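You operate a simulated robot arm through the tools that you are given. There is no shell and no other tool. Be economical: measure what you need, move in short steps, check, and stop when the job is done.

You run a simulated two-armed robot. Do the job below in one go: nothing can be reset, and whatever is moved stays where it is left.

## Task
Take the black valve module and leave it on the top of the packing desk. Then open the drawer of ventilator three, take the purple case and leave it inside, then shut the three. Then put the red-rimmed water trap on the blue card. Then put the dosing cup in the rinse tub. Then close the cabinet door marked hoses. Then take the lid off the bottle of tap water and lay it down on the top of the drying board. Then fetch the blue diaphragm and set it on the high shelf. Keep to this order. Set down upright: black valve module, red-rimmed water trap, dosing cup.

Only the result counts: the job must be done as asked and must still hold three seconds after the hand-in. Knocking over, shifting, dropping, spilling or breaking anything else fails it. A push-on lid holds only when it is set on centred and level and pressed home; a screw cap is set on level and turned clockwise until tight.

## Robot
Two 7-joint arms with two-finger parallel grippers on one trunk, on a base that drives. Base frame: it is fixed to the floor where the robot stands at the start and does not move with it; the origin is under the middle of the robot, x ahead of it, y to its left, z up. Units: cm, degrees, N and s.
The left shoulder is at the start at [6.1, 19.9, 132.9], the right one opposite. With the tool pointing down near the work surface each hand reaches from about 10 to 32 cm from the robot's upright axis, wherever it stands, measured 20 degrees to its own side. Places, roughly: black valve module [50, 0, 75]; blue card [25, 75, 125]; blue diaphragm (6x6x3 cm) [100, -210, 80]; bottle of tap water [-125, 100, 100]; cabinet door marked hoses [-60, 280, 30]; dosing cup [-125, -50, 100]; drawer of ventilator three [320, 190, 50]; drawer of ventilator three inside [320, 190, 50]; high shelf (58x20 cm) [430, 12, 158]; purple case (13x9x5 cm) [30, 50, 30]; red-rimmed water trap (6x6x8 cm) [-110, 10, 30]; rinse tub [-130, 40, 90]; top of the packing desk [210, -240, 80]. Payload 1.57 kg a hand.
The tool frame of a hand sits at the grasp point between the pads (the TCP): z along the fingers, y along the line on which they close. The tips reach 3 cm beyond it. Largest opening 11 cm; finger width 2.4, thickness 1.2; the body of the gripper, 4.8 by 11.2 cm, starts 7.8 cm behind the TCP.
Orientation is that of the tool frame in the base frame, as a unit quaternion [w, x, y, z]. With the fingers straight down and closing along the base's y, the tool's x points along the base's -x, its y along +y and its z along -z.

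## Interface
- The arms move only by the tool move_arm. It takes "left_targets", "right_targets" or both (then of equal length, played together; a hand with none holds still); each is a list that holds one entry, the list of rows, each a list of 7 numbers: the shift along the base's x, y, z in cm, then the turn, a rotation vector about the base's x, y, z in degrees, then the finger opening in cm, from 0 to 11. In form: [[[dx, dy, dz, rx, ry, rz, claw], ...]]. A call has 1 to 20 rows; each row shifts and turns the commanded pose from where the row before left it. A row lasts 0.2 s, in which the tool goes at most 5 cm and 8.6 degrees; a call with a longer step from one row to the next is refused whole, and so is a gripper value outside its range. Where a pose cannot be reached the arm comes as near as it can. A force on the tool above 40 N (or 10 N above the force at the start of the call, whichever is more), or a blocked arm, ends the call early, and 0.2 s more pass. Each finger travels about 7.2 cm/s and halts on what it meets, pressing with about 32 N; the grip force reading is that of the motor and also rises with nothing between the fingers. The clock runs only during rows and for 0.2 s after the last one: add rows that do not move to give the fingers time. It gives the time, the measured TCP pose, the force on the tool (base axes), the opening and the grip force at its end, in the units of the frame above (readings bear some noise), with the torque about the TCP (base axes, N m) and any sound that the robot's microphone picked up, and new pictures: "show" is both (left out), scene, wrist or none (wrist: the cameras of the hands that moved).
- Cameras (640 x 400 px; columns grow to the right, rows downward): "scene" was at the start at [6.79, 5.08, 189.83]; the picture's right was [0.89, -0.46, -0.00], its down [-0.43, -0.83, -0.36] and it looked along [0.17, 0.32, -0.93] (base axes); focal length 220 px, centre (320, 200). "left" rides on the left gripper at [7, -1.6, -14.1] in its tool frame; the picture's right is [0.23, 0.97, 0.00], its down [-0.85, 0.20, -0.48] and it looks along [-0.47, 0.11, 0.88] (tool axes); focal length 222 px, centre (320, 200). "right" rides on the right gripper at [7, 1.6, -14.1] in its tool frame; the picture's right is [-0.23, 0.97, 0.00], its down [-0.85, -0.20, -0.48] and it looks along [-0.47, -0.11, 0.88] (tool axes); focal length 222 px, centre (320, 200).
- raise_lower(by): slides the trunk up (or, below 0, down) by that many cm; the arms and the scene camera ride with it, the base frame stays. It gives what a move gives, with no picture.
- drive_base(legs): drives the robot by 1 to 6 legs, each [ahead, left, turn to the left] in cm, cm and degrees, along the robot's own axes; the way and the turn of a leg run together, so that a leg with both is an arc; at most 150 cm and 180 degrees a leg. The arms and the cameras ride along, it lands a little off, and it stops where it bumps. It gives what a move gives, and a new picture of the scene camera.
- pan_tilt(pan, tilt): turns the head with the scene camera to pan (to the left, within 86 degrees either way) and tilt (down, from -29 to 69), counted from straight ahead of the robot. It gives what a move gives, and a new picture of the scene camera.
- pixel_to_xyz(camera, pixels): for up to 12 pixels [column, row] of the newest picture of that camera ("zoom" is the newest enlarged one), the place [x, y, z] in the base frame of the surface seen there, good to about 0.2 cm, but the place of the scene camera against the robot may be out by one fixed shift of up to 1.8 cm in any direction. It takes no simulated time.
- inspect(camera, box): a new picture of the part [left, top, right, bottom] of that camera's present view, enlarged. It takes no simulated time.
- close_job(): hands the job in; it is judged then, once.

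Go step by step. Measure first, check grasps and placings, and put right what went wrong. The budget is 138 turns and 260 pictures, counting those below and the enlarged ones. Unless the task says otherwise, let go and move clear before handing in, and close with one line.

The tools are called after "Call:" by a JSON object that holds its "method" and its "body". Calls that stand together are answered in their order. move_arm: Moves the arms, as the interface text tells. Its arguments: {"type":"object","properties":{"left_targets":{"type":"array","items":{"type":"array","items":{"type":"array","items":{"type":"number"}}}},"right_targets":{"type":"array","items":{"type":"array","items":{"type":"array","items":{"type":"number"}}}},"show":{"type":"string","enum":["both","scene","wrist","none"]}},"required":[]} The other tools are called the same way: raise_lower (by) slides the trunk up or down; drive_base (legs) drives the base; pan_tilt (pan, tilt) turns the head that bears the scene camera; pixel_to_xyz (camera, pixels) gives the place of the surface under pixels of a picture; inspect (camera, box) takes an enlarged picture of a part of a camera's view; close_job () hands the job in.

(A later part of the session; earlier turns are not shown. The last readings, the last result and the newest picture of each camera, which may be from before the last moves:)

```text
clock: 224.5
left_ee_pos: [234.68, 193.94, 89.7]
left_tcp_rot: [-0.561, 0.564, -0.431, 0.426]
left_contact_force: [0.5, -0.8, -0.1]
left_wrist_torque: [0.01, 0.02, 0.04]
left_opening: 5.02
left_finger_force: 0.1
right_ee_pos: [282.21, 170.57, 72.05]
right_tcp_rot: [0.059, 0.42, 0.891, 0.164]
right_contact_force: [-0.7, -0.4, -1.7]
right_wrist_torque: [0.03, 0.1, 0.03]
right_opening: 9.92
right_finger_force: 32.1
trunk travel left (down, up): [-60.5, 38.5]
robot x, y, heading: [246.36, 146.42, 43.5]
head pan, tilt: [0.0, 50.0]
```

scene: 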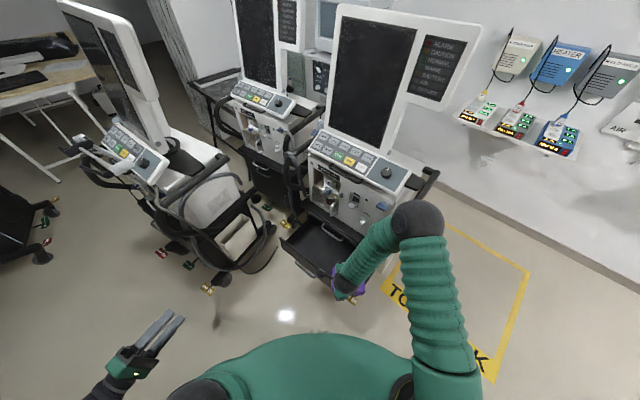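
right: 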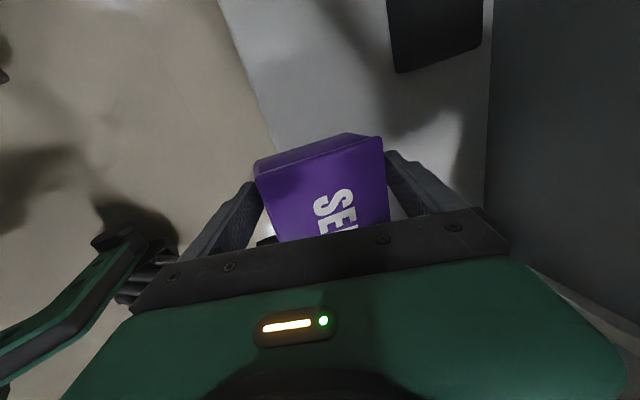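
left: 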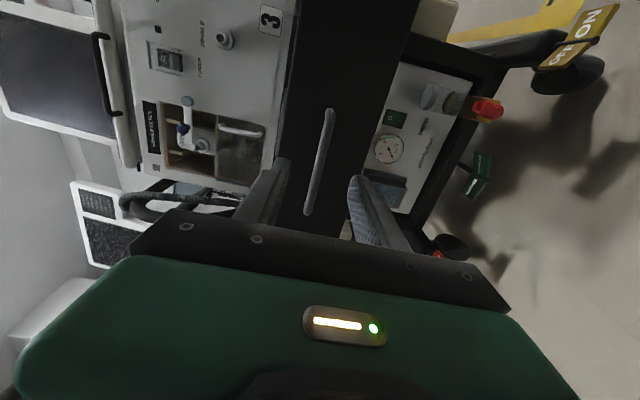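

The robot stands at (246,146) heading 43.5°. I turn the case square to the drawer, then creep 12 cm ahead.

Call:
{"method": "move_arm", "body": {"right_targets": [[[0, 0, 0, 0, 0, -5, 6], [0, 0, 0, 0, 0, -5, 6], [0, 0, 0, 0, 0, -5, 6], [0, 0, 0, 0, 0, -5, 6], [0, 0, 0, 0, 0, -5, 6], [0, 0, 0, 0, 0, -5, 6], [0, 0, 0, 0, 0, -5, 6], [0, 0, 0, 0, 0, -2, 6], [0, 0, 0, 0, 0, 0, 6]]], "show": "none"}}

Call:
{"method": "drive_base", "body": {"legs": [[12, 0, 0]]}}

Call:
{"method": "inspect", "body": {"camera": "right", "box": [0, 0, 640, 400]}}

```text
clock: 226.5
left_ee_pos: [234.73, 193.7, 89.81]
left_tcp_rot: [-0.561, 0.565, -0.431, 0.424]
left_contact_force: [-0.2, -0.1, 0.3]
left_wrist_torque: [0.02, 0.03, 0.01]
left_opening: 5.01
left_finger_force: 0.0
right_ee_pos: [282.31, 170.19, 72.01]
right_tcp_rot: [0.107, 0.681, 0.711, 0.137]
right_contact_force: [-0.3, 1.0, -2.3]
right_wrist_torque: [0.02, 0.04, -0.03]
right_opening: 9.96
right_finger_force: 32.0
trunk travel left (down, up): [-60.5, 38.5]
robot x, y, heading: [246.65, 146.44, 43.1]
head pan, tilt: [0.0, 50.0]
```

```text
clock: 227.7
left_ee_pos: [243.56, 201.99, 89.94]
left_tcp_rot: [-0.562, 0.564, -0.432, 0.424]
left_contact_force: [0.0, -0.9, 0.0]
left_wrist_torque: [0.0, -0.02, 0.01]
left_opening: 5.02
left_finger_force: 0.0
right_ee_pos: [291.07, 178.43, 72.11]
right_tcp_rot: [0.107, 0.68, 0.712, 0.138]
right_contact_force: [0.0, -0.5, -2.2]
right_wrist_torque: [0.08, 0.03, -0.01]
right_opening: 9.9
right_finger_force: 32.7
trunk travel left (down, up): [-60.5, 38.5]
robot x, y, heading: [255.0, 155.32, 43.2]
head pan, tilt: [0.0, 50.0]
```

scene: 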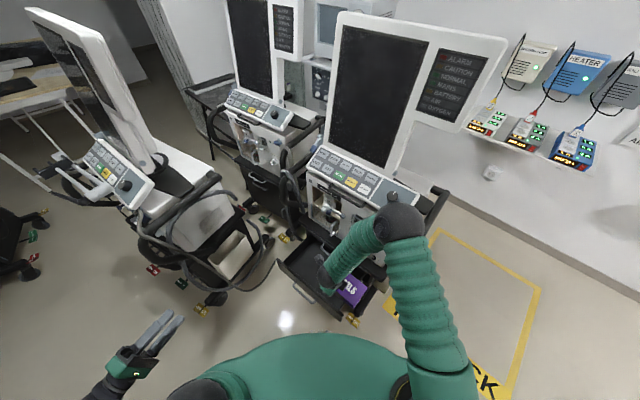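

```text
1.00 times, centred on (320, 200) of right (not enlarged: the box is as wide or as high as the picture)
```

zoom: 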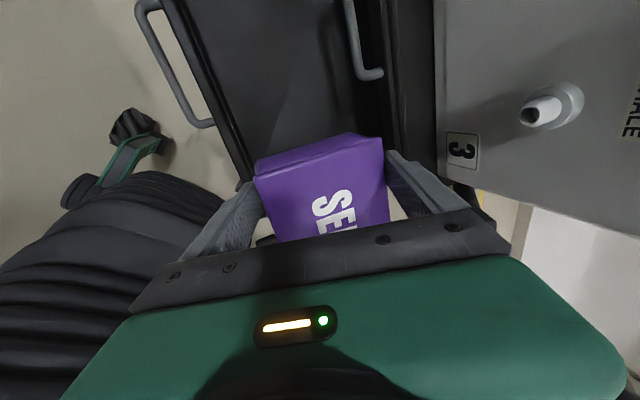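

The wrist view shows the open drawer left of the case. I measure its edges.

Call:
{"method": "pixel_to_xyz", "body": {"camera": "zoom", "pixels": [[205, 70], [215, 120], [260, 60], [300, 60], [330, 60], [365, 70], [380, 70], [200, 20], [350, 20], [400, 60], [255, 172], [380, 140]]}}

```text
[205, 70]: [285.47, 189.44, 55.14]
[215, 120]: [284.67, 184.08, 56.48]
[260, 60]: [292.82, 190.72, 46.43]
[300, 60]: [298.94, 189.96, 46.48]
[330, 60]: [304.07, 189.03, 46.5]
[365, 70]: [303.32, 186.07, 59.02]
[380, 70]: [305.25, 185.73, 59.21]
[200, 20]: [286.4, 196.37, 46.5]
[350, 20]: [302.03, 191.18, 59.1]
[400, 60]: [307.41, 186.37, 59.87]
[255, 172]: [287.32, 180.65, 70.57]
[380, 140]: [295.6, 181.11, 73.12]
```

The drawer floor is z 46.45, with free space x 285.8–301.5. I move the case over it.

Call:
{"method": "move_arm", "body": {"right_targets": [[[0.4, 2.1, 0, 0, 0, 0, 6], [0.4, 2.1, 0, 0, 0, 0, 6], [0.4, 2.1, 0, 0, 0, 0, 6], [0.4, 2.1, 0, 0, 0, 0, 6], [0.4, 2.1, 0, 0, 0, 0, 6], [0.4, 2.1, 0, 0, 0, 0, 6], [0.4, 2.1, 0, 0, 0, 0, 6], [0.3, 2.1, 0, 0, 0, 0, 6], [0, 0, 0, 0, 0, 0, 6]]], "show": "wrist"}}

```text
clock: 229.7
left_ee_pos: [243.65, 201.86, 89.98]
left_tcp_rot: [-0.562, 0.563, -0.433, 0.424]
left_contact_force: [0.2, -0.5, 0.7]
left_wrist_torque: [0.03, 0.01, -0.02]
left_opening: 5.05
left_finger_force: 0.1
right_ee_pos: [294.26, 195.29, 72.06]
right_tcp_rot: [0.106, 0.681, 0.712, 0.137]
right_contact_force: [0.0, 0.6, -1.5]
right_wrist_torque: [0.07, 0.05, 0.03]
right_opening: 9.93
right_finger_force: 32.2
trunk travel left (down, up): [-60.5, 38.5]
robot x, y, heading: [255.26, 154.65, 43.4]
head pan, tilt: [0.0, 50.0]
```

right: 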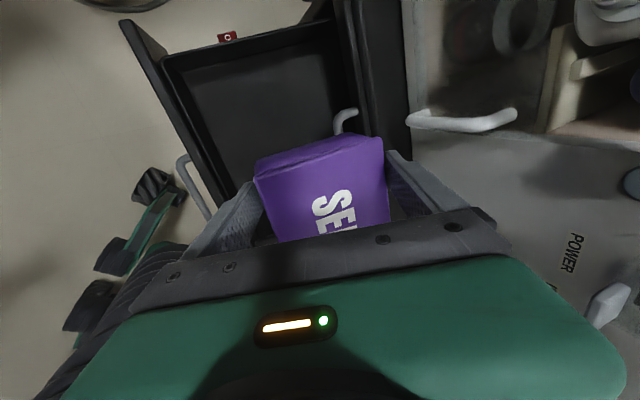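

The clearance to the upper handle (345,120) is small. I shift 0.7 cm back and lower by the trunk in two stages.

Call:
{"method": "move_arm", "body": {"right_targets": [[[-0.7, 0, 0, 0, 0, 0, 6], [0, 0, 0, 0, 0, 0, 6]]], "show": "none"}}

Call:
{"method": "raise_lower", "body": {"by": -12}}

Call:
{"method": "inspect", "body": {"camera": "right", "box": [0, 0, 640, 400]}}

```text
clock: 230.3
left_ee_pos: [243.77, 201.93, 89.89]
left_tcp_rot: [-0.562, 0.564, -0.432, 0.424]
left_contact_force: [0.6, 0.2, 0.1]
left_wrist_torque: [0.03, -0.01, 0.02]
left_opening: 5.03
left_finger_force: 0.0
right_ee_pos: [293.52, 195.09, 72.11]
right_tcp_rot: [0.106, 0.681, 0.712, 0.138]
right_contact_force: [-0.7, 0.2, -2.8]
right_wrist_torque: [0.06, 0.04, 0.05]
right_opening: 9.91
right_finger_force: 31.5
trunk travel left (down, up): [-60.5, 38.5]
robot x, y, heading: [255.32, 154.51, 43.5]
head pan, tilt: [0.0, 50.0]
```

```text
clock: 231.8
left_ee_pos: [243.64, 201.85, 77.87]
left_tcp_rot: [-0.562, 0.564, -0.432, 0.425]
left_contact_force: [0.0, -0.6, 0.2]
left_wrist_torque: [-0.01, -0.03, 0.03]
left_opening: 5.0
left_finger_force: 0.0
right_ee_pos: [293.71, 195.25, 60.2]
right_tcp_rot: [0.107, 0.681, 0.712, 0.137]
right_contact_force: [0.4, 0.1, -2.1]
right_wrist_torque: [0.09, 0.02, 0.02]
right_opening: 9.9
right_finger_force: 32.1
trunk travel left (down, up): [-48.5, 50.5]
robot x, y, heading: [255.05, 154.55, 43.3]
head pan, tilt: [0.0, 50.0]
```

```text
1.00 times, centred on (320, 200) of right (not enlarged: the box is as wide or as high as the picture)
```

zoom: 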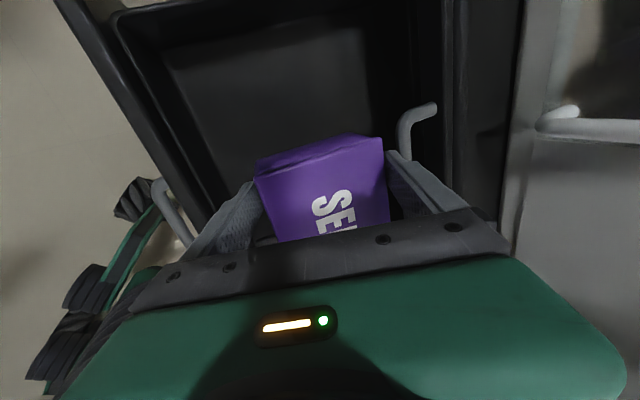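

The case is clear of the handle on the right. I lower the last 8.4 cm.

Call:
{"method": "raise_lower", "body": {"by": -8.6}}

Call:
{"method": "move_arm", "body": {"right_targets": [[[0, 0, 0, 0, 0, 0, 8], [0, 0, 0, 0, 0, 0, 11], [0, 0, 0, 0, 0, 0, 11], [0, 0, 0, 0, 0, 0, 11], [0, 0, 0, 0, 0, 0, 11]]], "show": "wrist"}}

```text
clock: 233.0
left_ee_pos: [243.71, 201.89, 69.3]
left_tcp_rot: [-0.562, 0.564, -0.432, 0.424]
left_contact_force: [1.7, -0.5, 0.1]
left_wrist_torque: [-0.01, -0.02, -0.02]
left_opening: 5.01
left_finger_force: 0.1
right_ee_pos: [293.64, 195.16, 51.48]
right_tcp_rot: [0.107, 0.68, 0.712, 0.137]
right_contact_force: [1.8, -0.5, -2.1]
right_wrist_torque: [0.06, 0.07, 0.0]
right_opening: 9.93
right_finger_force: 32.7
trunk travel left (down, up): [-39.9, 59.1]
robot x, y, heading: [255.27, 154.72, 43.4]
head pan, tilt: [0.0, 50.0]
```

```text
clock: 234.2
left_ee_pos: [243.55, 201.88, 69.31]
left_tcp_rot: [-0.562, 0.563, -0.432, 0.425]
left_contact_force: [0.9, 0.3, 0.3]
left_wrist_torque: [0.0, -0.03, -0.01]
left_opening: 4.99
left_finger_force: 0.1
right_ee_pos: [293.65, 195.21, 51.45]
right_tcp_rot: [0.106, 0.68, 0.712, 0.138]
right_contact_force: [2.5, 1.0, 2.5]
right_wrist_torque: [-0.09, 0.37, -0.02]
right_opening: 10.72
right_finger_force: 0.0
trunk travel left (down, up): [-39.9, 59.1]
robot x, y, heading: [255.61, 154.7, 43.3]
head pan, tilt: [0.0, 50.0]
```

right: 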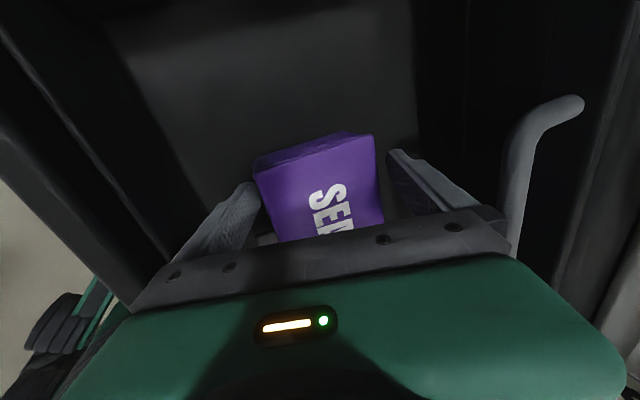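

Released, and the case sits in the drawer. I draw out along the tool axis.

Call:
{"method": "move_arm", "body": {"right_targets": [[[-0.3, 0, 1, 0, 0, 0, 11], [-0.3, 0, 1, 0, 0, 0, 11], [-0.6, 0, 2, 0, 0, 0, 11], [-0.6, 0, 2, 0, 0, 0, 11], [-0.6, 0, 3, 0, 0, 0, 11], [0, 0, 4, 0, 0, 0, 11], [0, 0, 4, 0, 0, 0, 11], [0, 0, 4, 0, 0, 0, 11], [0, 0, 0, 0, 0, 0, 11]]], "show": "both"}}

```text
clock: 236.2
left_ee_pos: [243.69, 201.82, 69.31]
left_tcp_rot: [-0.562, 0.564, -0.431, 0.424]
left_contact_force: [0.0, 0.1, 0.3]
left_wrist_torque: [-0.03, -0.02, 0.0]
left_opening: 5.01
left_finger_force: 0.0
right_ee_pos: [291.2, 195.18, 72.82]
right_tcp_rot: [0.107, 0.681, 0.711, 0.137]
right_contact_force: [-0.5, 0.4, 0.3]
right_wrist_torque: [-0.01, -0.01, -0.02]
right_opening: 11.03
right_finger_force: 0.1
trunk travel left (down, up): [-39.9, 59.1]
robot x, y, heading: [255.52, 154.56, 43.3]
head pan, tilt: [0.0, 50.0]
```

scene: 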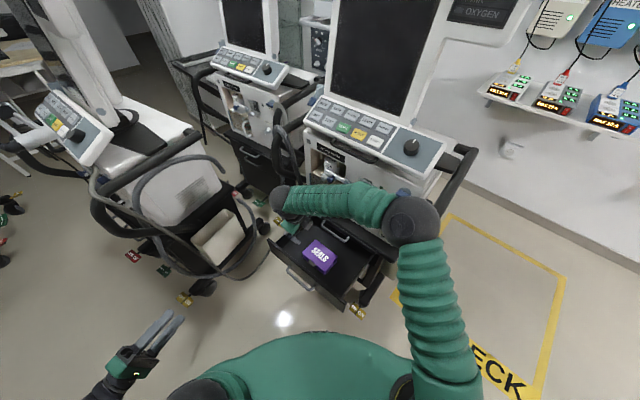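
right: 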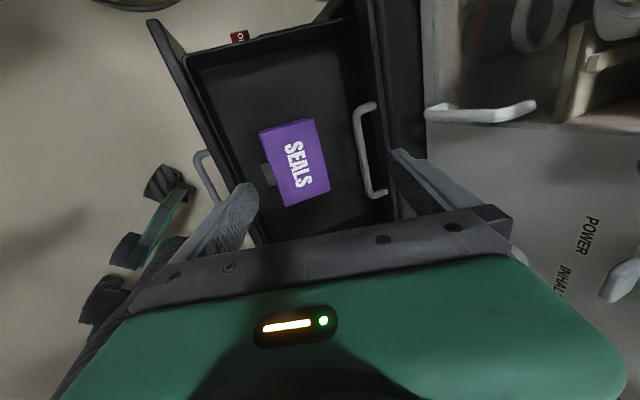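

The case lies flat inside. I move the right hand aside, then bring the shut left fingers in front of the drawer above its handle.

Call:
{"method": "move_arm", "body": {"right_targets": [[[-1, -4, 1, 0, 0, 0, 11], [-1, -4, 1, 0, 0, 0, 11], [-1, -4, 0, 0, 0, 0, 11], [0, -4, 0, 0, 0, 0, 11], [0, -4, 0, 0, 0, 0, 11], [0, -4, 0, 0, 0, 0, 11], [0, 0, 0, 0, 0, 0, 11], [0, 0, 0, 0, 0, 0, 11]]], "left_targets": [[[0, -2, -3, 0, 0, -6.2, 3], [0, -2, -3, 0, 0, -6.3, 1], [0, -2, -3, 0, 0, 0, 0], [3, -2, -2.5, 0, 0, 0, 0], [4, -1.5, -2, 0, 0, 0, 0], [4, -0.8, -0.8, 0, 0, 0, 0], [4, 0, 0, 0, 0, 0, 0], [4, 0, 0, 0, 0, 0, 0]]]}}

```text
clock: 238.0
left_ee_pos: [262.7, 191.59, 55.17]
left_tcp_rot: [-0.512, 0.514, -0.49, 0.483]
left_contact_force: [0.4, 0.1, 0.2]
left_wrist_torque: [0.0, 0.0, 0.0]
left_opening: 0.02
left_finger_force: 21.9
right_ee_pos: [288.18, 171.14, 74.56]
right_tcp_rot: [0.106, 0.681, 0.711, 0.139]
right_contact_force: [0.3, 0.2, 0.3]
right_wrist_torque: [-0.01, -0.03, 0.05]
right_opening: 11.0
right_finger_force: 0.0
trunk travel left (down, up): [-39.9, 59.1]
robot x, y, heading: [255.67, 154.53, 43.3]
head pan, tilt: [0.0, 50.0]
```

scene: 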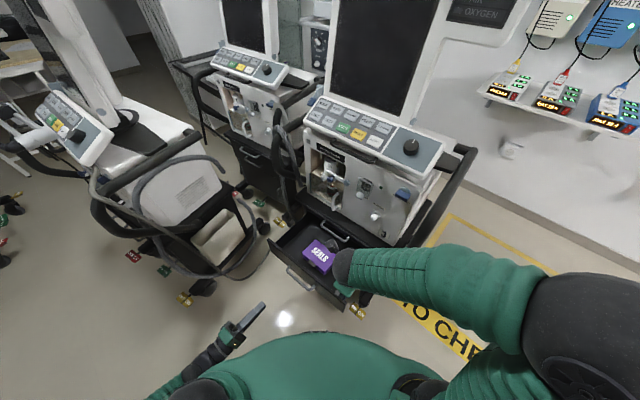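
right: 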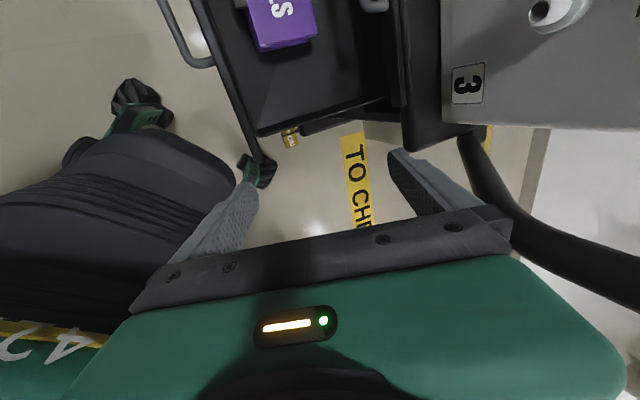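
left: 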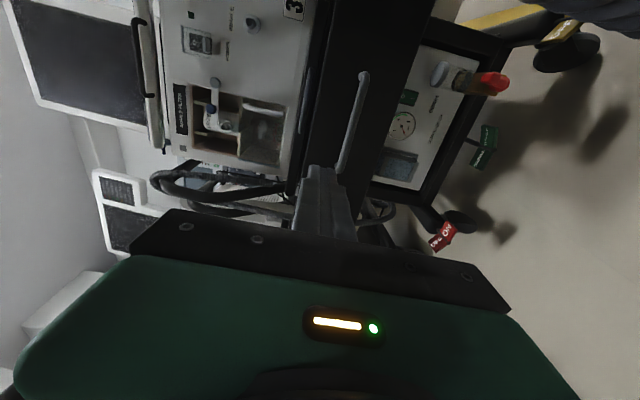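

The left fingers are lined up above the handle. I push the drawer in steadily.

Call:
{"method": "move_arm", "body": {"left_targets": [[[4, 0, 0, 0, 0, 0, 0], [4, 0, 0, 0, 0, 0, 0], [4, 0.1, 0, 0, 0, 0, 0], [3, 0.1, 0, 0, 0, 0, 0], [2.5, 0.1, 0, 0, 0, 0, 0], [2.5, 0.1, 0, 0, 0, 0, 0], [2.5, 0.1, 0, 0, 0, 0, 0], [2.5, 0.1, 0, 0, 0, 0, 0], [2.5, 0.1, 0, 0, 0, 0, 0], [2.5, 0.1, 0, 0, 0, 0, 0], [2.5, 0.1, 0, 0, 0, 0, 0], [2.5, 0.1, 0, 0, 0, 0, 0], [2.5, 0.1, 0, 0, 0, 0, 0], [2, 0.1, 0, 0, 0, 0, 0], [0, 0, 0, 0, 0, 0, 0]]]}}

```text
clock: 240.4
left_ee_pos: [289.9, 196.51, 52.91]
left_tcp_rot: [0.515, -0.504, 0.548, -0.425]
left_contact_force: [2.0, 2.0, 5.1]
left_wrist_torque: [-0.04, -0.07, 0.06]
left_opening: 0.0
left_finger_force: 20.8
right_ee_pos: [288.27, 171.18, 74.69]
right_tcp_rot: [0.107, 0.681, 0.712, 0.137]
right_contact_force: [-0.5, 0.1, -0.3]
right_wrist_torque: [0.02, 0.0, -0.04]
right_opening: 10.99
right_finger_force: 0.0
trunk travel left (down, up): [-39.9, 59.1]
robot x, y, heading: [255.48, 154.77, 43.2]
head pan, tilt: [0.0, 50.0]
stopped in row 11 (left hand): the arm was blocked; the commanded pose is now the measured one
```

scene: 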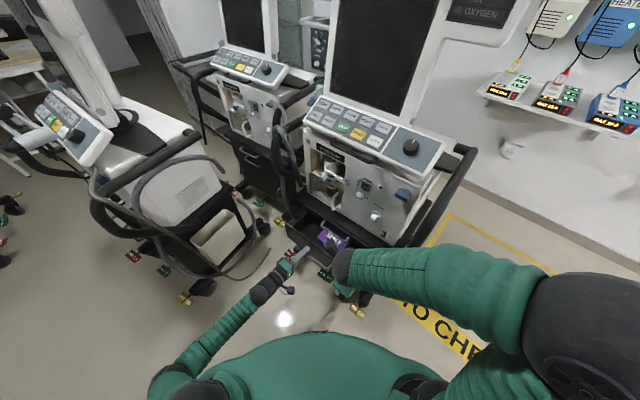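
left: 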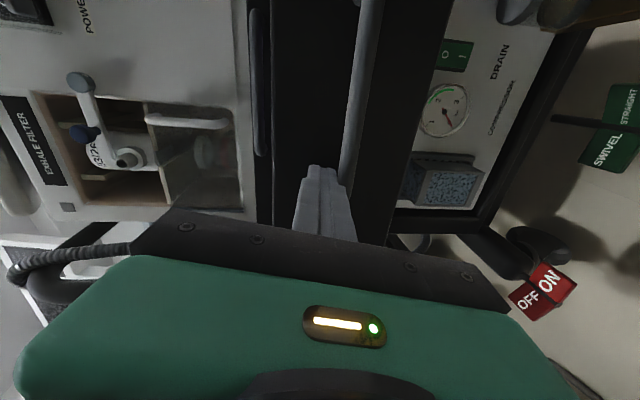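

The left arm ran to its reach limit with the drawer part way in. I ease back, shift the base 9 cm toward V3, and then finish.

Call:
{"method": "move_arm", "body": {"left_targets": [[[-3, -1.5, 0.5, 0, 0, 0, 0], [-3, -1.5, 0.8, 0, 0, 0, 0], [-3, -1, 0.8, 0, 0, 0, 0], [0, 0, 0, 0, 0, 0, 0]]], "right_targets": [[[-3, -1, 0, 0, 0, 0, 11], [-3, -1, 0, 0, 0, 0, 11], [-3, 0, 0, 0, 0, 0, 11], [0, 0, 0, 0, 0, 0, 11]]], "show": "none"}}

Call:
{"method": "drive_base", "body": {"legs": [[6.6, -6.2, 0]]}}

```text
clock: 241.2
left_ee_pos: [281.16, 192.39, 54.47]
left_tcp_rot: [0.513, -0.505, 0.548, -0.426]
left_contact_force: [-0.4, 0.3, -0.6]
left_wrist_torque: [0.02, -0.03, -0.04]
left_opening: 0.0
left_finger_force: 21.1
right_ee_pos: [285.43, 166.59, 73.84]
right_tcp_rot: [0.122, 0.771, 0.615, 0.11]
right_contact_force: [-0.9, 0.0, 0.7]
right_wrist_torque: [0.02, -0.03, 0.0]
right_opening: 11.02
right_finger_force: 0.0
trunk travel left (down, up): [-39.9, 59.1]
robot x, y, heading: [255.37, 154.59, 43.0]
head pan, tilt: [0.0, 50.0]
stopped in row 4 (right hand): the arm was blocked; the commanded pose is now the measured one
```

```text
clock: 242.3
left_ee_pos: [289.99, 192.87, 54.34]
left_tcp_rot: [0.513, -0.506, 0.546, -0.427]
left_contact_force: [-0.1, 0.4, -0.4]
left_wrist_torque: [0.03, -0.02, -0.01]
left_opening: 0.0
left_finger_force: 21.1
right_ee_pos: [294.08, 167.38, 74.0]
right_tcp_rot: [0.123, 0.769, 0.618, 0.11]
right_contact_force: [-0.7, 0.0, -0.8]
right_wrist_torque: [-0.03, 0.03, -0.03]
right_opening: 11.02
right_finger_force: 0.0
trunk travel left (down, up): [-39.9, 59.1]
robot x, y, heading: [264.56, 154.69, 43.4]
head pan, tilt: [0.0, 50.0]
```

scene: 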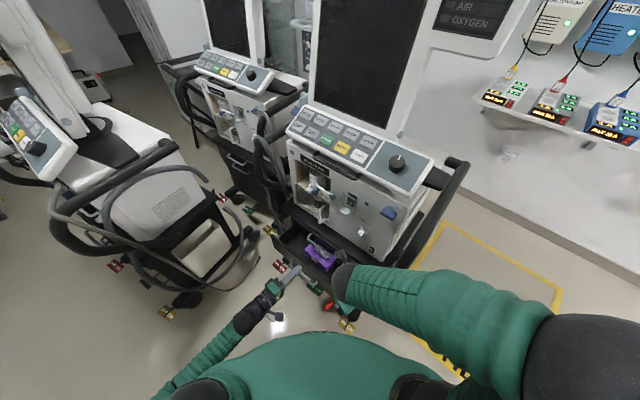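

Now I straighten the fingers and push the remaining 13 cm.

Call:
{"method": "move_arm", "body": {"left_targets": [[[0, 0, 0.3, -7, 0, 0, 0], [0, 0, 0.3, 0, -6, 0, 0], [2, 0.1, 0, 0, 0, 0, 0], [2, 0.1, 0, 0, 0, 0, 0], [2, 0.1, 0, 0, 0, 0, 0], [2, 0.1, 0, 0, 0, 0, 0], [2, 0.1, 0, 0, 0, 0, 0], [1.5, 0.1, 0, 0, 0, 0, 0], [1, 0.1, 0, 0, 0, 0, 0], [0, 0, 0, 0, 0, 0, 0]]], "show": "both"}}

```text
clock: 244.3
left_ee_pos: [298.64, 196.94, 52.84]
left_tcp_rot: [0.508, -0.506, 0.548, -0.431]
left_contact_force: [-0.8, -0.3, 0.6]
left_wrist_torque: [-0.03, 0.0, -0.01]
left_opening: 0.02
left_finger_force: 21.1
right_ee_pos: [294.44, 167.11, 74.01]
right_tcp_rot: [0.119, 0.77, 0.617, 0.109]
right_contact_force: [-0.1, 0.8, -0.1]
right_wrist_torque: [-0.03, 0.0, -0.03]
right_opening: 11.01
right_finger_force: 0.0
trunk travel left (down, up): [-39.9, 59.1]
robot x, y, heading: [264.29, 154.71, 43.2]
head pan, tilt: [0.0, 50.0]
stopped in row 9 (left hand): the arm was blocked; the commanded pose is now the measured one
```

scene: 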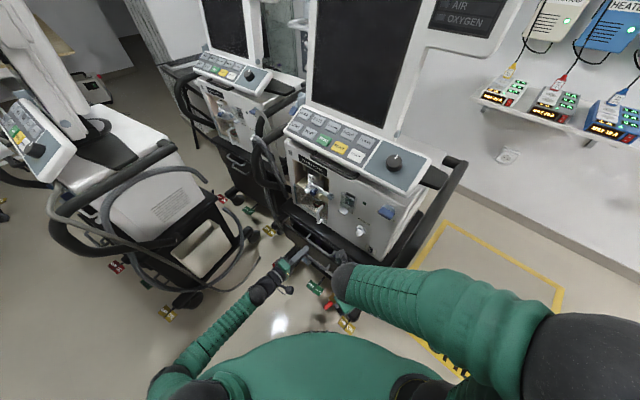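
left: 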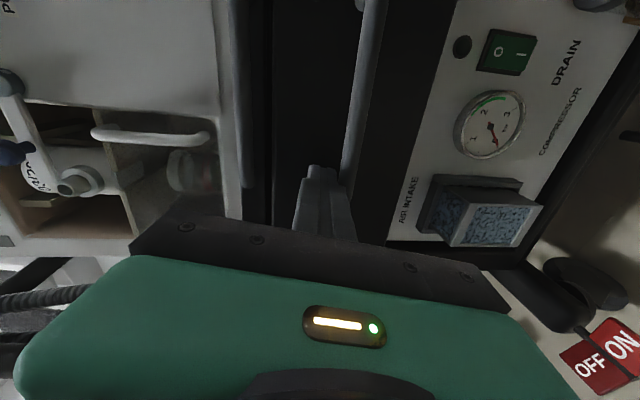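

It's nearly shut, with about 4 cm to go, and the wrist is at a joint limit. I retract, turn the base to 30° and lower the trunk, as in the earlier pose that reached.

Call:
{"method": "move_arm", "body": {"left_targets": [[[-4, -1, 0, 0, 0, 0, 0], [-4, -1, 0, 0, 0, 0, 0], [-4, -1, 0, 0, 0, 0, 0], [-4, -1, 0, 0, 0, 0, 0], [-2, 0, 0, 0, 0, 0, 0], [0, 0, 0, 0, 0, 0, 0]]], "show": "none"}}

Call:
{"method": "drive_base", "body": {"legs": [[-5, 0, 0], [0, 0, -14]]}}

Call:
{"method": "raise_lower", "body": {"by": -15}}

```text
clock: 245.7
left_ee_pos: [280.86, 192.74, 52.91]
left_tcp_rot: [0.509, -0.505, 0.546, -0.433]
left_contact_force: [0.7, 0.2, -0.2]
left_wrist_torque: [0.02, 0.01, -0.03]
left_opening: 0.0
left_finger_force: 21.3
right_ee_pos: [294.35, 167.09, 73.8]
right_tcp_rot: [0.12, 0.77, 0.617, 0.111]
right_contact_force: [-0.4, -0.1, 0.0]
right_wrist_torque: [0.03, -0.01, 0.03]
right_opening: 11.0
right_finger_force: 0.1
trunk travel left (down, up): [-39.9, 59.1]
robot x, y, heading: [264.04, 154.6, 43.4]
head pan, tilt: [0.0, 50.0]
```

```text
clock: 247.4
left_ee_pos: [285.88, 184.02, 53.05]
left_tcp_rot: [0.451, -0.435, 0.604, -0.492]
left_contact_force: [0.2, 0.7, -0.1]
left_wrist_torque: [0.02, -0.01, 0.0]
left_opening: 0.01
left_finger_force: 21.3
right_ee_pos: [292.72, 155.81, 74.07]
right_tcp_rot: [0.133, 0.84, 0.518, 0.096]
right_contact_force: [-1.0, -0.6, 0.9]
right_wrist_torque: [-0.01, 0.01, -0.01]
right_opening: 10.98
right_finger_force: 0.1
trunk travel left (down, up): [-39.9, 59.1]
robot x, y, heading: [260.66, 151.32, 29.0]
head pan, tilt: [0.0, 50.0]
```

scene: 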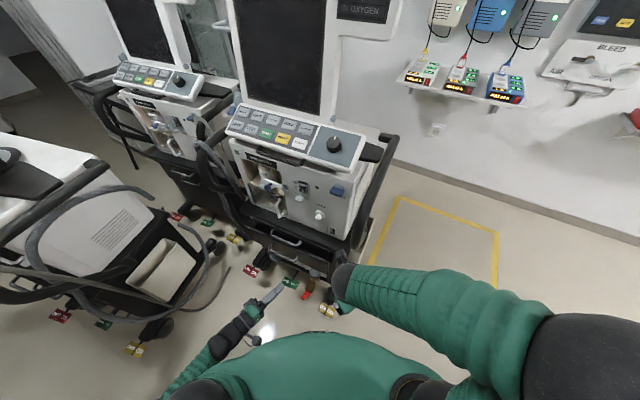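

```text
clock: 249.2
left_ee_pos: [285.83, 183.95, 37.82]
left_tcp_rot: [0.451, -0.435, 0.604, -0.492]
left_contact_force: [-0.4, -0.9, -0.7]
left_wrist_torque: [0.01, 0.02, 0.0]
left_opening: 0.0
left_finger_force: 21.2
right_ee_pos: [292.73, 155.86, 58.86]
right_tcp_rot: [0.132, 0.839, 0.519, 0.095]
right_contact_force: [-0.5, 0.0, 0.7]
right_wrist_torque: [0.0, 0.0, -0.01]
right_opening: 10.99
right_finger_force: 0.0
trunk travel left (down, up): [-24.9, 74.1]
robot x, y, heading: [260.51, 151.38, 28.9]
head pan, tilt: [0.0, 50.0]
```

Call:
{"method": "move_arm", "body": {"left_targets": [[[-2, 1, 2, 0, 0, 7, 0], [-1, 2, 4, 0, 0, 7, 0], [0, 2, 4, 0, -6, 0, 0], [0, 2, 4, -7, 0, 0, 0], [0, 1, 3.5, 0, 0, 0, 0], [0, 0, 0, 0, 0, 0, 0]]], "show": "wrist"}}

```text
clock: 250.6
left_ee_pos: [283.07, 191.98, 55.76]
left_tcp_rot: [-0.505, 0.514, -0.49, 0.49]
left_contact_force: [0.0, 0.7, 0.2]
left_wrist_torque: [0.0, -0.01, 0.03]
left_opening: 0.0
left_finger_force: 21.2
right_ee_pos: [292.84, 155.89, 58.99]
right_tcp_rot: [0.132, 0.84, 0.518, 0.095]
right_contact_force: [0.4, -0.5, -1.0]
right_wrist_torque: [0.01, 0.03, 0.0]
right_opening: 11.01
right_finger_force: 0.1
trunk travel left (down, up): [-24.9, 74.1]
robot x, y, heading: [260.53, 151.38, 29.2]
head pan, tilt: [0.0, 50.0]
```

left: 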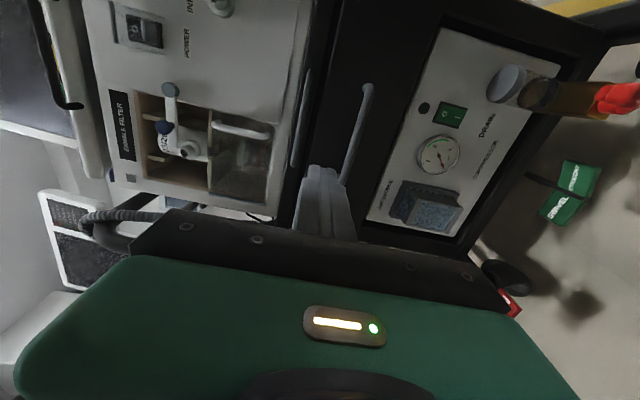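

Orientation is right. I push to close fully.

Call:
{"method": "move_arm", "body": {"left_targets": [[[4, 0.2, -0.5, 0, 0, 0, 0], [4, 0.2, 0, 0, 0, 0, 0], [3, 0.1, 0, 0, 0, 0, 0], [2, 0.1, 0, 0, 0, 0, 0], [2, 0.1, 0, 0, 0, 0, 0], [2, 0.1, 0, 0, 0, 0, 0], [1.5, 0, 0, 0, 0, 0, 0], [1, 0, 0, 0, 0, 0, 0], [1, 0, 0, 0, 0, 0, 0], [0, 0, 0, 0, 0, 0, 0]]], "show": "both"}}

```text
clock: 252.6
left_ee_pos: [303.09, 192.7, 54.99]
left_tcp_rot: [-0.506, 0.513, -0.49, 0.49]
left_contact_force: [-6.6, -1.3, 0.9]
left_wrist_torque: [0.02, -0.04, 0.02]
left_opening: 0.0
left_finger_force: 21.5
right_ee_pos: [292.82, 155.97, 58.91]
right_tcp_rot: [0.132, 0.84, 0.518, 0.095]
right_contact_force: [-0.1, -0.3, 0.0]
right_wrist_torque: [-0.01, 0.01, 0.01]
right_opening: 11.0
right_finger_force: 0.1
trunk travel left (down, up): [-24.9, 74.1]
robot x, y, heading: [260.59, 151.35, 29.3]
head pan, tilt: [0.0, 50.0]
stopped in row 10 (left hand): the force on the tool passed its limit at 47 N (the readings are from after the stop); the commanded pose is now the measured one
```

scene: 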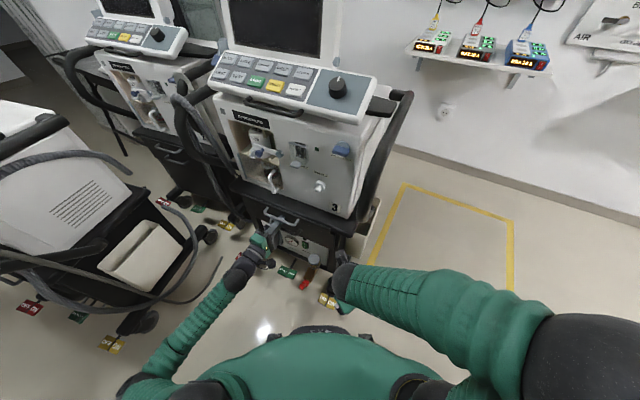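
left: 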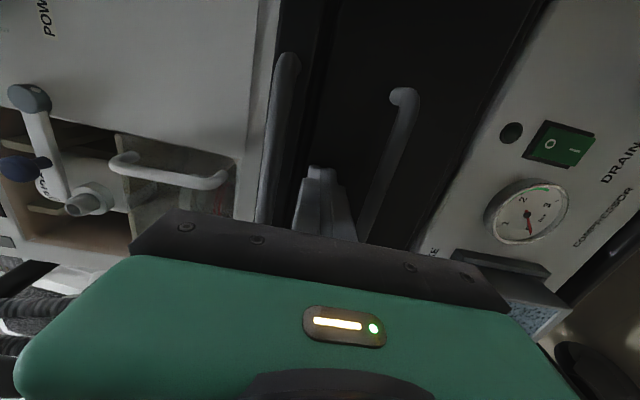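

The force spike at tip x 306 says it's shut. I withdraw and verify the handle position.

Call:
{"method": "move_arm", "body": {"left_targets": [[[-3, 0, 0, 0, 0, 0, 0], [-4, 0, 0, 0, 0, 0, 0], [-4, 0, 0, 0, 0, 0, 0], [-4, 0, 0, 0, 0, 0, 0], [-4, 0, 0, 0, 0, 0, 0], [-4, 0, 0, 0, 0, 0, 0], [-4, 0, 0, 0, 0, 0, 0], [0, 0, 0, 0, 0, 0, 0]]], "show": "wrist"}}

Call:
{"method": "pixel_to_xyz", "body": {"camera": "left", "pixels": [[349, 115], [345, 130], [312, 115], [330, 115], [365, 110], [325, 140]]}}

Call:
{"method": "inspect", "body": {"camera": "left", "box": [220, 40, 460, 220]}}

```text
clock: 254.4
left_ee_pos: [276.1, 192.86, 54.97]
left_tcp_rot: [-0.505, 0.513, -0.491, 0.49]
left_contact_force: [0.2, -0.5, -1.0]
left_wrist_torque: [0.0, 0.01, 0.0]
left_opening: 0.0
left_finger_force: 21.3
right_ee_pos: [292.82, 155.82, 58.99]
right_tcp_rot: [0.13, 0.84, 0.518, 0.094]
right_contact_force: [-0.3, -0.1, -1.5]
right_wrist_torque: [0.03, 0.03, -0.01]
right_opening: 11.0
right_finger_force: 0.1
trunk travel left (down, up): [-24.9, 74.1]
robot x, y, heading: [260.68, 150.98, 29.2]
head pan, tilt: [0.0, 50.0]
```

left: 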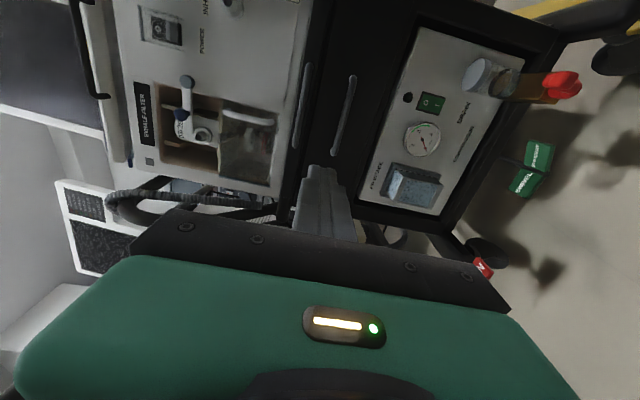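

```text
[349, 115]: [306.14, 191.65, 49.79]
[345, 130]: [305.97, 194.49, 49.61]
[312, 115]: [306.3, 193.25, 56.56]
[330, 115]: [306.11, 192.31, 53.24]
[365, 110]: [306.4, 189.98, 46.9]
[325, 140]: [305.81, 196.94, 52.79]
```

```text
2.22 times, centred on (340, 130) of left
```

zoom: 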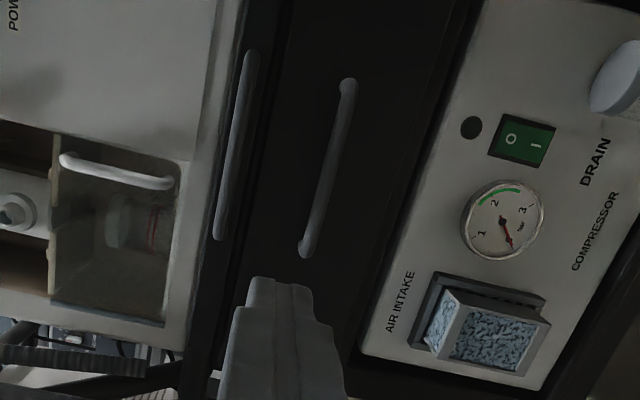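

The face is back at x 306.1, so the drawer is shut. Next I drive to the counter side for the red-rimmed water trap.

Call:
{"method": "drive_base", "body": {"legs": [[-35, 0, 0], [0, 0, -29], [0, 38, 0], [-130, 0, 0], [-128, 0, 0], [0, 0, 180]]}}

Call:
{"method": "drive_base", "body": {"legs": [[0, 135, 0]]}}

```text
clock: 279.5
left_ee_pos: [-62.71, 142.59, 55.11]
left_tcp_rot: [-0.61, 0.613, 0.359, -0.351]
left_contact_force: [-0.1, 0.1, -0.1]
left_wrist_torque: [-0.01, 0.02, -0.01]
left_opening: 0.02
left_finger_force: 21.0
right_ee_pos: [-57.31, 182.76, 59.02]
right_tcp_rot: [-0.054, -0.268, 0.95, 0.153]
right_contact_force: [0.7, 0.1, -0.4]
right_wrist_torque: [-0.01, 0.01, 0.0]
right_opening: 10.98
right_finger_force: 0.0
trunk travel left (down, up): [-24.9, 74.1]
robot x, y, heading: [-27.91, 169.81, 177.4]
head pan, tilt: [0.0, 50.0]
```

scene: 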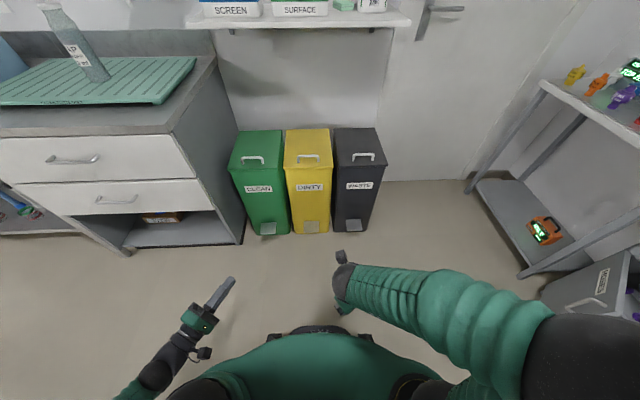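

```text
clock: 286.4
left_ee_pos: [-69.06, 5.58, 54.98]
left_tcp_rot: [-0.61, 0.613, 0.358, -0.351]
left_contact_force: [-0.9, 0.0, -0.1]
left_wrist_torque: [-0.04, -0.02, 0.0]
left_opening: 0.01
left_finger_force: 21.5
right_ee_pos: [-63.53, 45.64, 58.88]
right_tcp_rot: [-0.056, -0.267, 0.95, 0.153]
right_contact_force: [-0.2, 0.4, 0.1]
right_wrist_torque: [-0.01, -0.02, 0.02]
right_opening: 10.99
right_finger_force: 0.1
trunk travel left (down, up): [-24.9, 74.1]
robot x, y, heading: [-33.97, 32.61, 177.5]
head pan, tilt: [0.0, 50.0]
```

scene: 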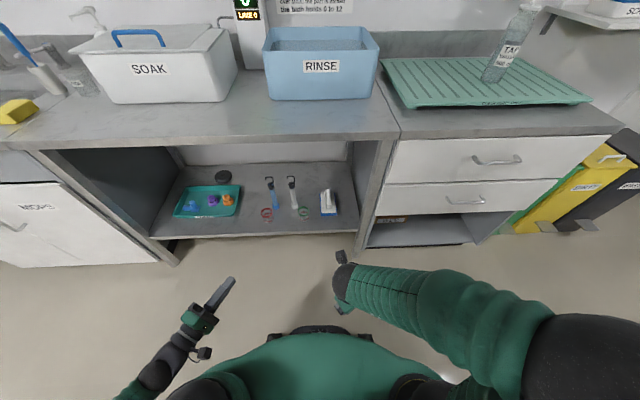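

The counter is in view: rinse tub, drying board and bottle, and the lower shelf with small vessels. I zoom into the shelf.

Call:
{"method": "inspect", "body": {"camera": "scene", "box": [160, 150, 360, 245]}}

Call:
{"method": "pixel_to_xyz", "body": {"camera": "scene", "pixels": [[266, 214], [303, 213], [266, 222], [285, 225], [240, 225], [285, 238], [340, 225], [300, 142], [330, 190], [292, 190], [350, 140]]}}

```text
3.20 times, centred on (260, 198) of scene
```

zoom: 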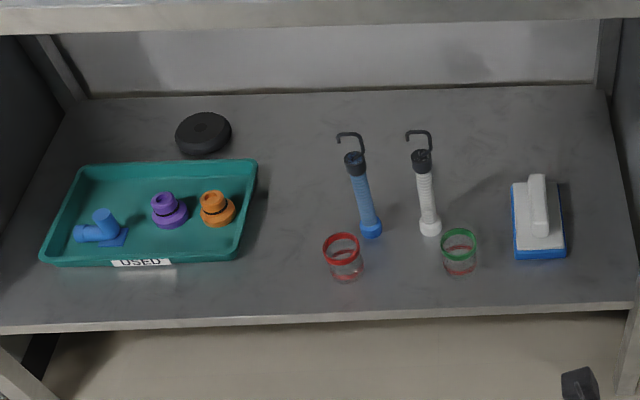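

```text
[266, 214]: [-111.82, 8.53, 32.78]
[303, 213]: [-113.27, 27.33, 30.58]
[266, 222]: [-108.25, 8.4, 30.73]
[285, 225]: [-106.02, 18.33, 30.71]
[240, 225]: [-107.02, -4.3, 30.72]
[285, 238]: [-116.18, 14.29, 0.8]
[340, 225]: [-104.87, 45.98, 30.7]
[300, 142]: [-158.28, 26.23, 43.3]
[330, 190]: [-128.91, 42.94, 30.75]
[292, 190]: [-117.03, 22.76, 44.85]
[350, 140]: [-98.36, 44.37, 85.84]
```

The red-rimmed trap is at zoom (343,255), about (-109.5, 8.5), standing on the shelf at z≈30. I move 14 cm closer and turn the left hand for a pitched side grasp.

Call:
{"method": "drive_base", "body": {"legs": [[13, 0, 2.5]]}}

Call:
{"method": "move_arm", "body": {"left_targets": [[[0, 0, 0, 0, 0, 7.5, 3], [0, 0, 0, 0, 0, 7.5, 6], [0, 0, 0, 0, 0, 7.5, 8], [0, 0, 0, 0, 0, 5, 8.5], [0, 0, 0, -8.2, 0, 0, 8.5], [0, 0, 0, -8.2, 0, 0, 8.5], [0, 0, 0, -8.2, 0, 0, 8.5], [0, 0, 0, -8.2, 0, 0, 8.5], [0, 0, 0, -8.2, 0, 0, 8.5], [0, 0, 0, -8.2, 0, 0, 8.5], [0, 0, 0, -8.2, 0, 0, 8.5], [0, 0, 0, -8.2, 0, 0, 8.5], [0, 0, 0, -8.2, 0, 0, 8.5], [0, 0, 0, -8.2, 0, 0, 8.5], [0, 0, 0, -8, 0, 0, 8.5], [0, 0, 0, 0, -8, 0, 8.5], [0, 0, 0, 0, -8, 0, 8.5], [0, 0, 0, 0, -8, 0, 8.5], [0, 0, 0, 0, -8, 0, 8.5], [0, 0, 0, 0, -8, 0, 8.5]]], "show": "wrist"}}

```text
clock: 287.7
left_ee_pos: [-81.0, 4.42, 55.11]
left_tcp_rot: [-0.602, 0.606, 0.372, -0.364]
left_contact_force: [-0.3, 0.5, 0.0]
left_wrist_torque: [-0.03, -0.01, 0.02]
left_opening: 0.0
left_finger_force: 21.6
right_ee_pos: [-77.24, 44.72, 58.91]
right_tcp_rot: [-0.058, -0.287, 0.944, 0.152]
right_contact_force: [-0.7, -0.3, 0.7]
right_wrist_torque: [-0.01, -0.06, 0.02]
right_opening: 11.0
right_finger_force: 0.1
trunk travel left (down, up): [-24.9, 74.1]
robot x, y, heading: [-47.2, 32.94, 180.0]
head pan, tilt: [0.0, 50.0]
```

scene: 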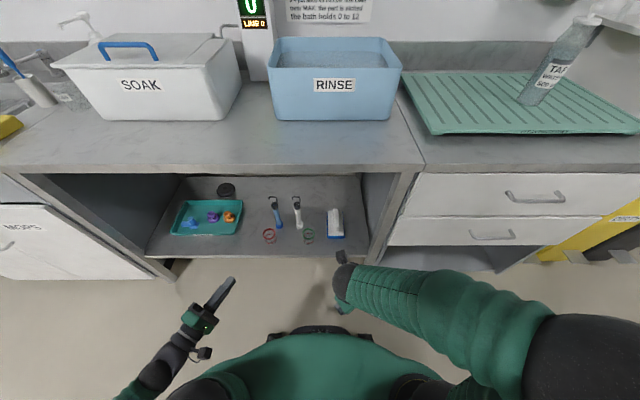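

```text
clock: 291.9
left_ee_pos: [-73.29, -11.05, 60.93]
left_tcp_rot: [-0.064, 0.9, 0.127, -0.412]
left_contact_force: [-0.3, 0.3, 0.2]
left_wrist_torque: [-0.01, 0.01, -0.04]
left_opening: 8.51
left_finger_force: 0.0
left hand out of reach, approached as far as the arm can: row 3, 4, 8, 9, 10, 11, 12, 13, 14, 15, 16, 17, 18, 19
right_ee_pos: [-77.23, 44.94, 58.89]
right_tcp_rot: [-0.058, -0.288, 0.944, 0.15]
right_contact_force: [-0.3, 0.2, -0.3]
right_wrist_torque: [-0.03, -0.02, -0.01]
right_opening: 11.01
right_finger_force: 0.1
trunk travel left (down, up): [-24.9, 74.1]
robot x, y, heading: [-47.12, 32.86, 179.7]
head pan, tilt: [0.0, 50.0]
```

left: 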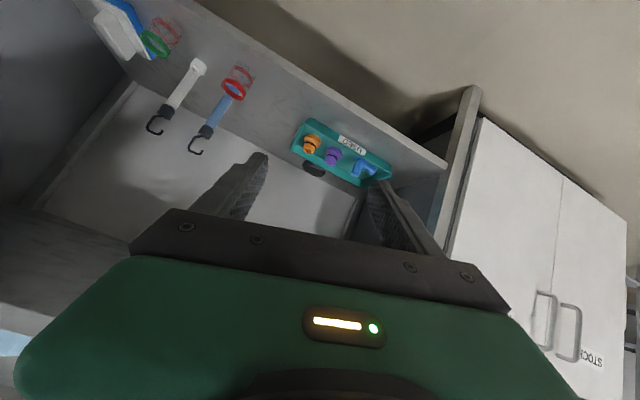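

The hand is pitched 40° and rolled 16° off, and the trap shows at left px (235,88). I measure it and the brush beside it.

Call:
{"method": "pixel_to_xyz", "body": {"camera": "left", "pixels": [[232, 98], [226, 85], [244, 93], [242, 74], [235, 88], [215, 118], [222, 102], [260, 95], [280, 90], [300, 150]]}}

Call:
{"method": "inspect", "body": {"camera": "left", "box": [180, 50, 300, 140]}}

```text
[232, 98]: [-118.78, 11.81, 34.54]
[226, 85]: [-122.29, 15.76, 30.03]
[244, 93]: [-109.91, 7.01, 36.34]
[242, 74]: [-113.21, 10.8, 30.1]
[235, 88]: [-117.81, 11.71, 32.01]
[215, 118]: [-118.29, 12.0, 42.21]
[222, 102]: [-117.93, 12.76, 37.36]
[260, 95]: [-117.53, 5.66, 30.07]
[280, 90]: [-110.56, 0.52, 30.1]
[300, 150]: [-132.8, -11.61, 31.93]
```

```text
4.44 times, centred on (240, 95) of left
```

zoom: 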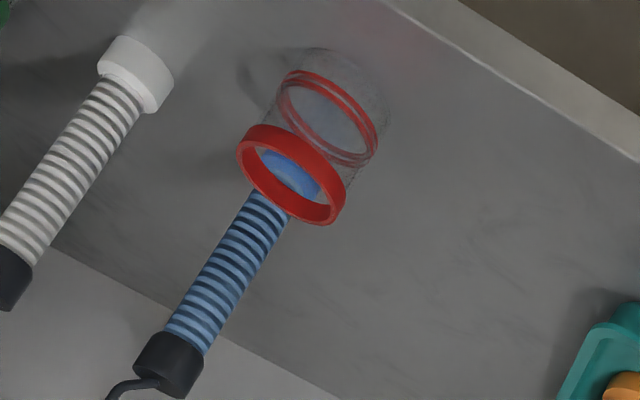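

Call:
{"method": "pixel_to_xyz", "body": {"camera": "zoom", "pixels": [[246, 160], [285, 130], [339, 185], [300, 213], [262, 190], [325, 160], [330, 215], [365, 130], [320, 60], [390, 100]]}}

Call:
{"method": "move_arm", "body": {"left_targets": [[[-2, 2, -2, -6.2, 0, -5.3, 8.5], [-2, 3, -2, -6.2, 0, -5.3, 8.5], [-2, 3, -2, 0, 0, 0, 8.5], [-2, 3, -2, 0, 0, 0, 8.5], [-2, 3, -2, 0, 0, 0, 8.5], [0, 3, -2, 0, 0, 0, 8.5], [0, 2, -2, 0, 0, 0, 8.5], [0, 0, 0, 0, 0, 0, 8.5]]], "show": "wrist"}}

```text
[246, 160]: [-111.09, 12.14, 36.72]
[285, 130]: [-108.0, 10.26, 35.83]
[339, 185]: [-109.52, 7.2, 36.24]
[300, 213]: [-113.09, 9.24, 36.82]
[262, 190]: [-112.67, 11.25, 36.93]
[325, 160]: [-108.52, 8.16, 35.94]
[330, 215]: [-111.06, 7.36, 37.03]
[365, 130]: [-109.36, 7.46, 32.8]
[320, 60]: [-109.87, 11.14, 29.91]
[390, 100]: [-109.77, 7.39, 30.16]
```

```text
clock: 293.7
left_ee_pos: [-86.57, 0.36, 45.06]
left_tcp_rot: [-0.007, 0.909, -0.003, -0.416]
left_contact_force: [-0.3, -0.9, 0.0]
left_wrist_torque: [0.01, -0.02, 0.02]
left_opening: 8.5
left_finger_force: 0.1
left hand out of reach, approached as far as the arm can: row 1, 2, 3, 4, 5, 6
right_ee_pos: [-77.21, 44.79, 58.94]
right_tcp_rot: [-0.058, -0.287, 0.944, 0.15]
right_contact_force: [0.4, 0.0, -0.7]
right_wrist_torque: [-0.03, 0.0, 0.0]
right_opening: 11.01
right_finger_force: 0.1
trunk travel left (down, up): [-24.9, 74.1]
robot x, y, heading: [-47.08, 32.53, 179.7]
head pan, tilt: [0.0, 50.0]
```

left: 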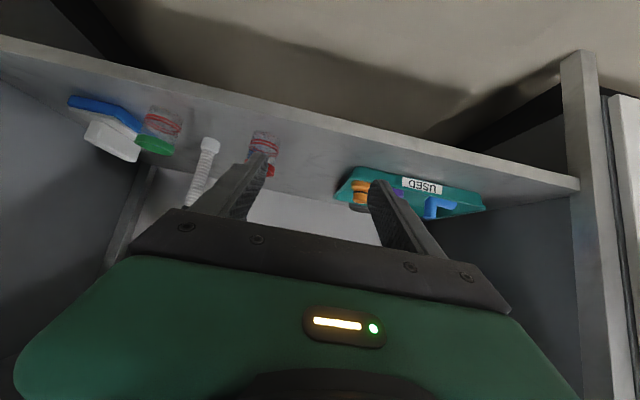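

The hand is now level. The rim centre is (-110.5,9.6), about 5.2 cm across, top z 37. I approach along the tool axis and grip.

Call:
{"method": "move_arm", "body": {"left_targets": [[[-3.3, 2.3, -0.4, 0, 0, 0, 8.5], [-3.3, 2.3, -0.4, 0, 0, 0, 8.5], [-3.3, 2.3, -0.4, 0, 0, 0, 8.5], [-3.4, 2.3, -0.5, 0, 0, 0, 8.5], [-2.12, 0, -1.82, 0, 0, 0, 8.5], [-2.12, 0, -1.82, 0, 0, 0, 8.5], [-2.12, 0, -1.82, 0, 0, 0, 8.5], [0, 0, 0, 0, 0, 0, 8.5]]], "show": "wrist"}}

```text
clock: 294.8
left_ee_pos: [-102.57, -1.12, 48.09]
left_tcp_rot: [0.014, 0.877, 0.14, -0.46]
left_contact_force: [0.2, -0.9, -0.9]
left_wrist_torque: [-0.02, 0.0, 0.0]
left_opening: 8.53
left_finger_force: 0.1
left hand out of reach, approached as far as the arm can: row 4, 5
right_ee_pos: [-77.36, 44.71, 58.89]
right_tcp_rot: [-0.056, -0.286, 0.944, 0.152]
right_contact_force: [-0.8, -0.7, 0.5]
right_wrist_torque: [0.05, 0.02, -0.01]
right_opening: 11.01
right_finger_force: 0.0
trunk travel left (down, up): [-24.9, 74.1]
robot x, y, heading: [-47.18, 32.82, 179.5]
head pan, tilt: [0.0, 50.0]
stopped in row 5 (left hand): the arm was blocked; the commanded pose is now the measured one
```

left: 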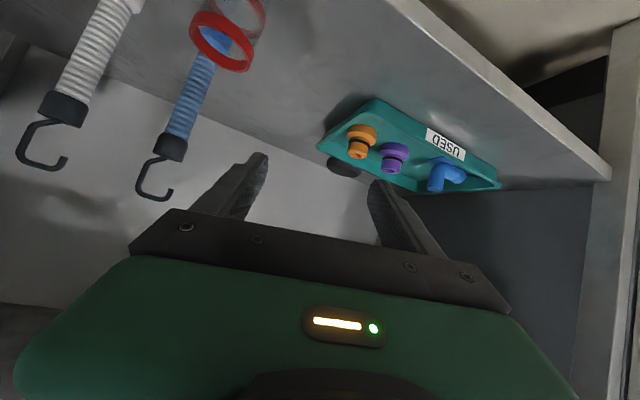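

The arm hit a joint limit again. I pull the hand back from under the counter, raise the trunk 25 cm for a better elbow angle, and re-level.

Call:
{"method": "move_arm", "body": {"left_targets": [[[4, 0, 0, 0, 0, 0, 8.5], [4, 0, 0, 0, 0, 0, 8.5], [4, 0, 0, 0, 0, 0, 8.5], [4, 0, 0, 0, 0, 0, 8.5], [4, 0, 0, 0, 0, 0, 8.5], [0, 0, 0, 0, 0, 0, 8.5]]], "show": "none"}}

Call:
{"method": "raise_lower", "body": {"by": 25}}

```text
clock: 296.2
left_ee_pos: [-90.48, -1.63, 48.67]
left_tcp_rot: [0.014, 0.878, 0.133, -0.459]
left_contact_force: [-0.1, -0.3, -0.1]
left_wrist_torque: [-0.03, -0.03, 0.01]
left_opening: 8.51
left_finger_force: 0.0
left hand out of reach, approached as far as the arm can: row 1, 2, 3, 4, 5
right_ee_pos: [-77.19, 44.78, 59.04]
right_tcp_rot: [-0.059, -0.286, 0.945, 0.15]
right_contact_force: [0.7, -1.0, 0.2]
right_wrist_torque: [0.01, 0.04, -0.02]
right_opening: 11.0
right_finger_force: 0.0
trunk travel left (down, up): [-24.9, 74.1]
robot x, y, heading: [-46.71, 32.84, 179.9]
head pan, tilt: [0.0, 50.0]
```

```text
clock: 298.8
left_ee_pos: [-90.57, -1.79, 73.56]
left_tcp_rot: [0.015, 0.878, 0.134, -0.459]
left_contact_force: [0.0, -0.7, 0.2]
left_wrist_torque: [0.02, 0.03, -0.02]
left_opening: 8.5
left_finger_force: 0.0
right_ee_pos: [-77.32, 44.82, 83.96]
right_tcp_rot: [-0.059, -0.288, 0.944, 0.15]
right_contact_force: [0.6, -0.5, 0.0]
right_wrist_torque: [0.02, 0.0, -0.02]
right_opening: 11.02
right_finger_force: 0.1
trunk travel left (down, up): [-49.9, 49.1]
robot x, y, heading: [-47.33, 32.8, 180.2]
head pan, tilt: [0.0, 50.0]
```

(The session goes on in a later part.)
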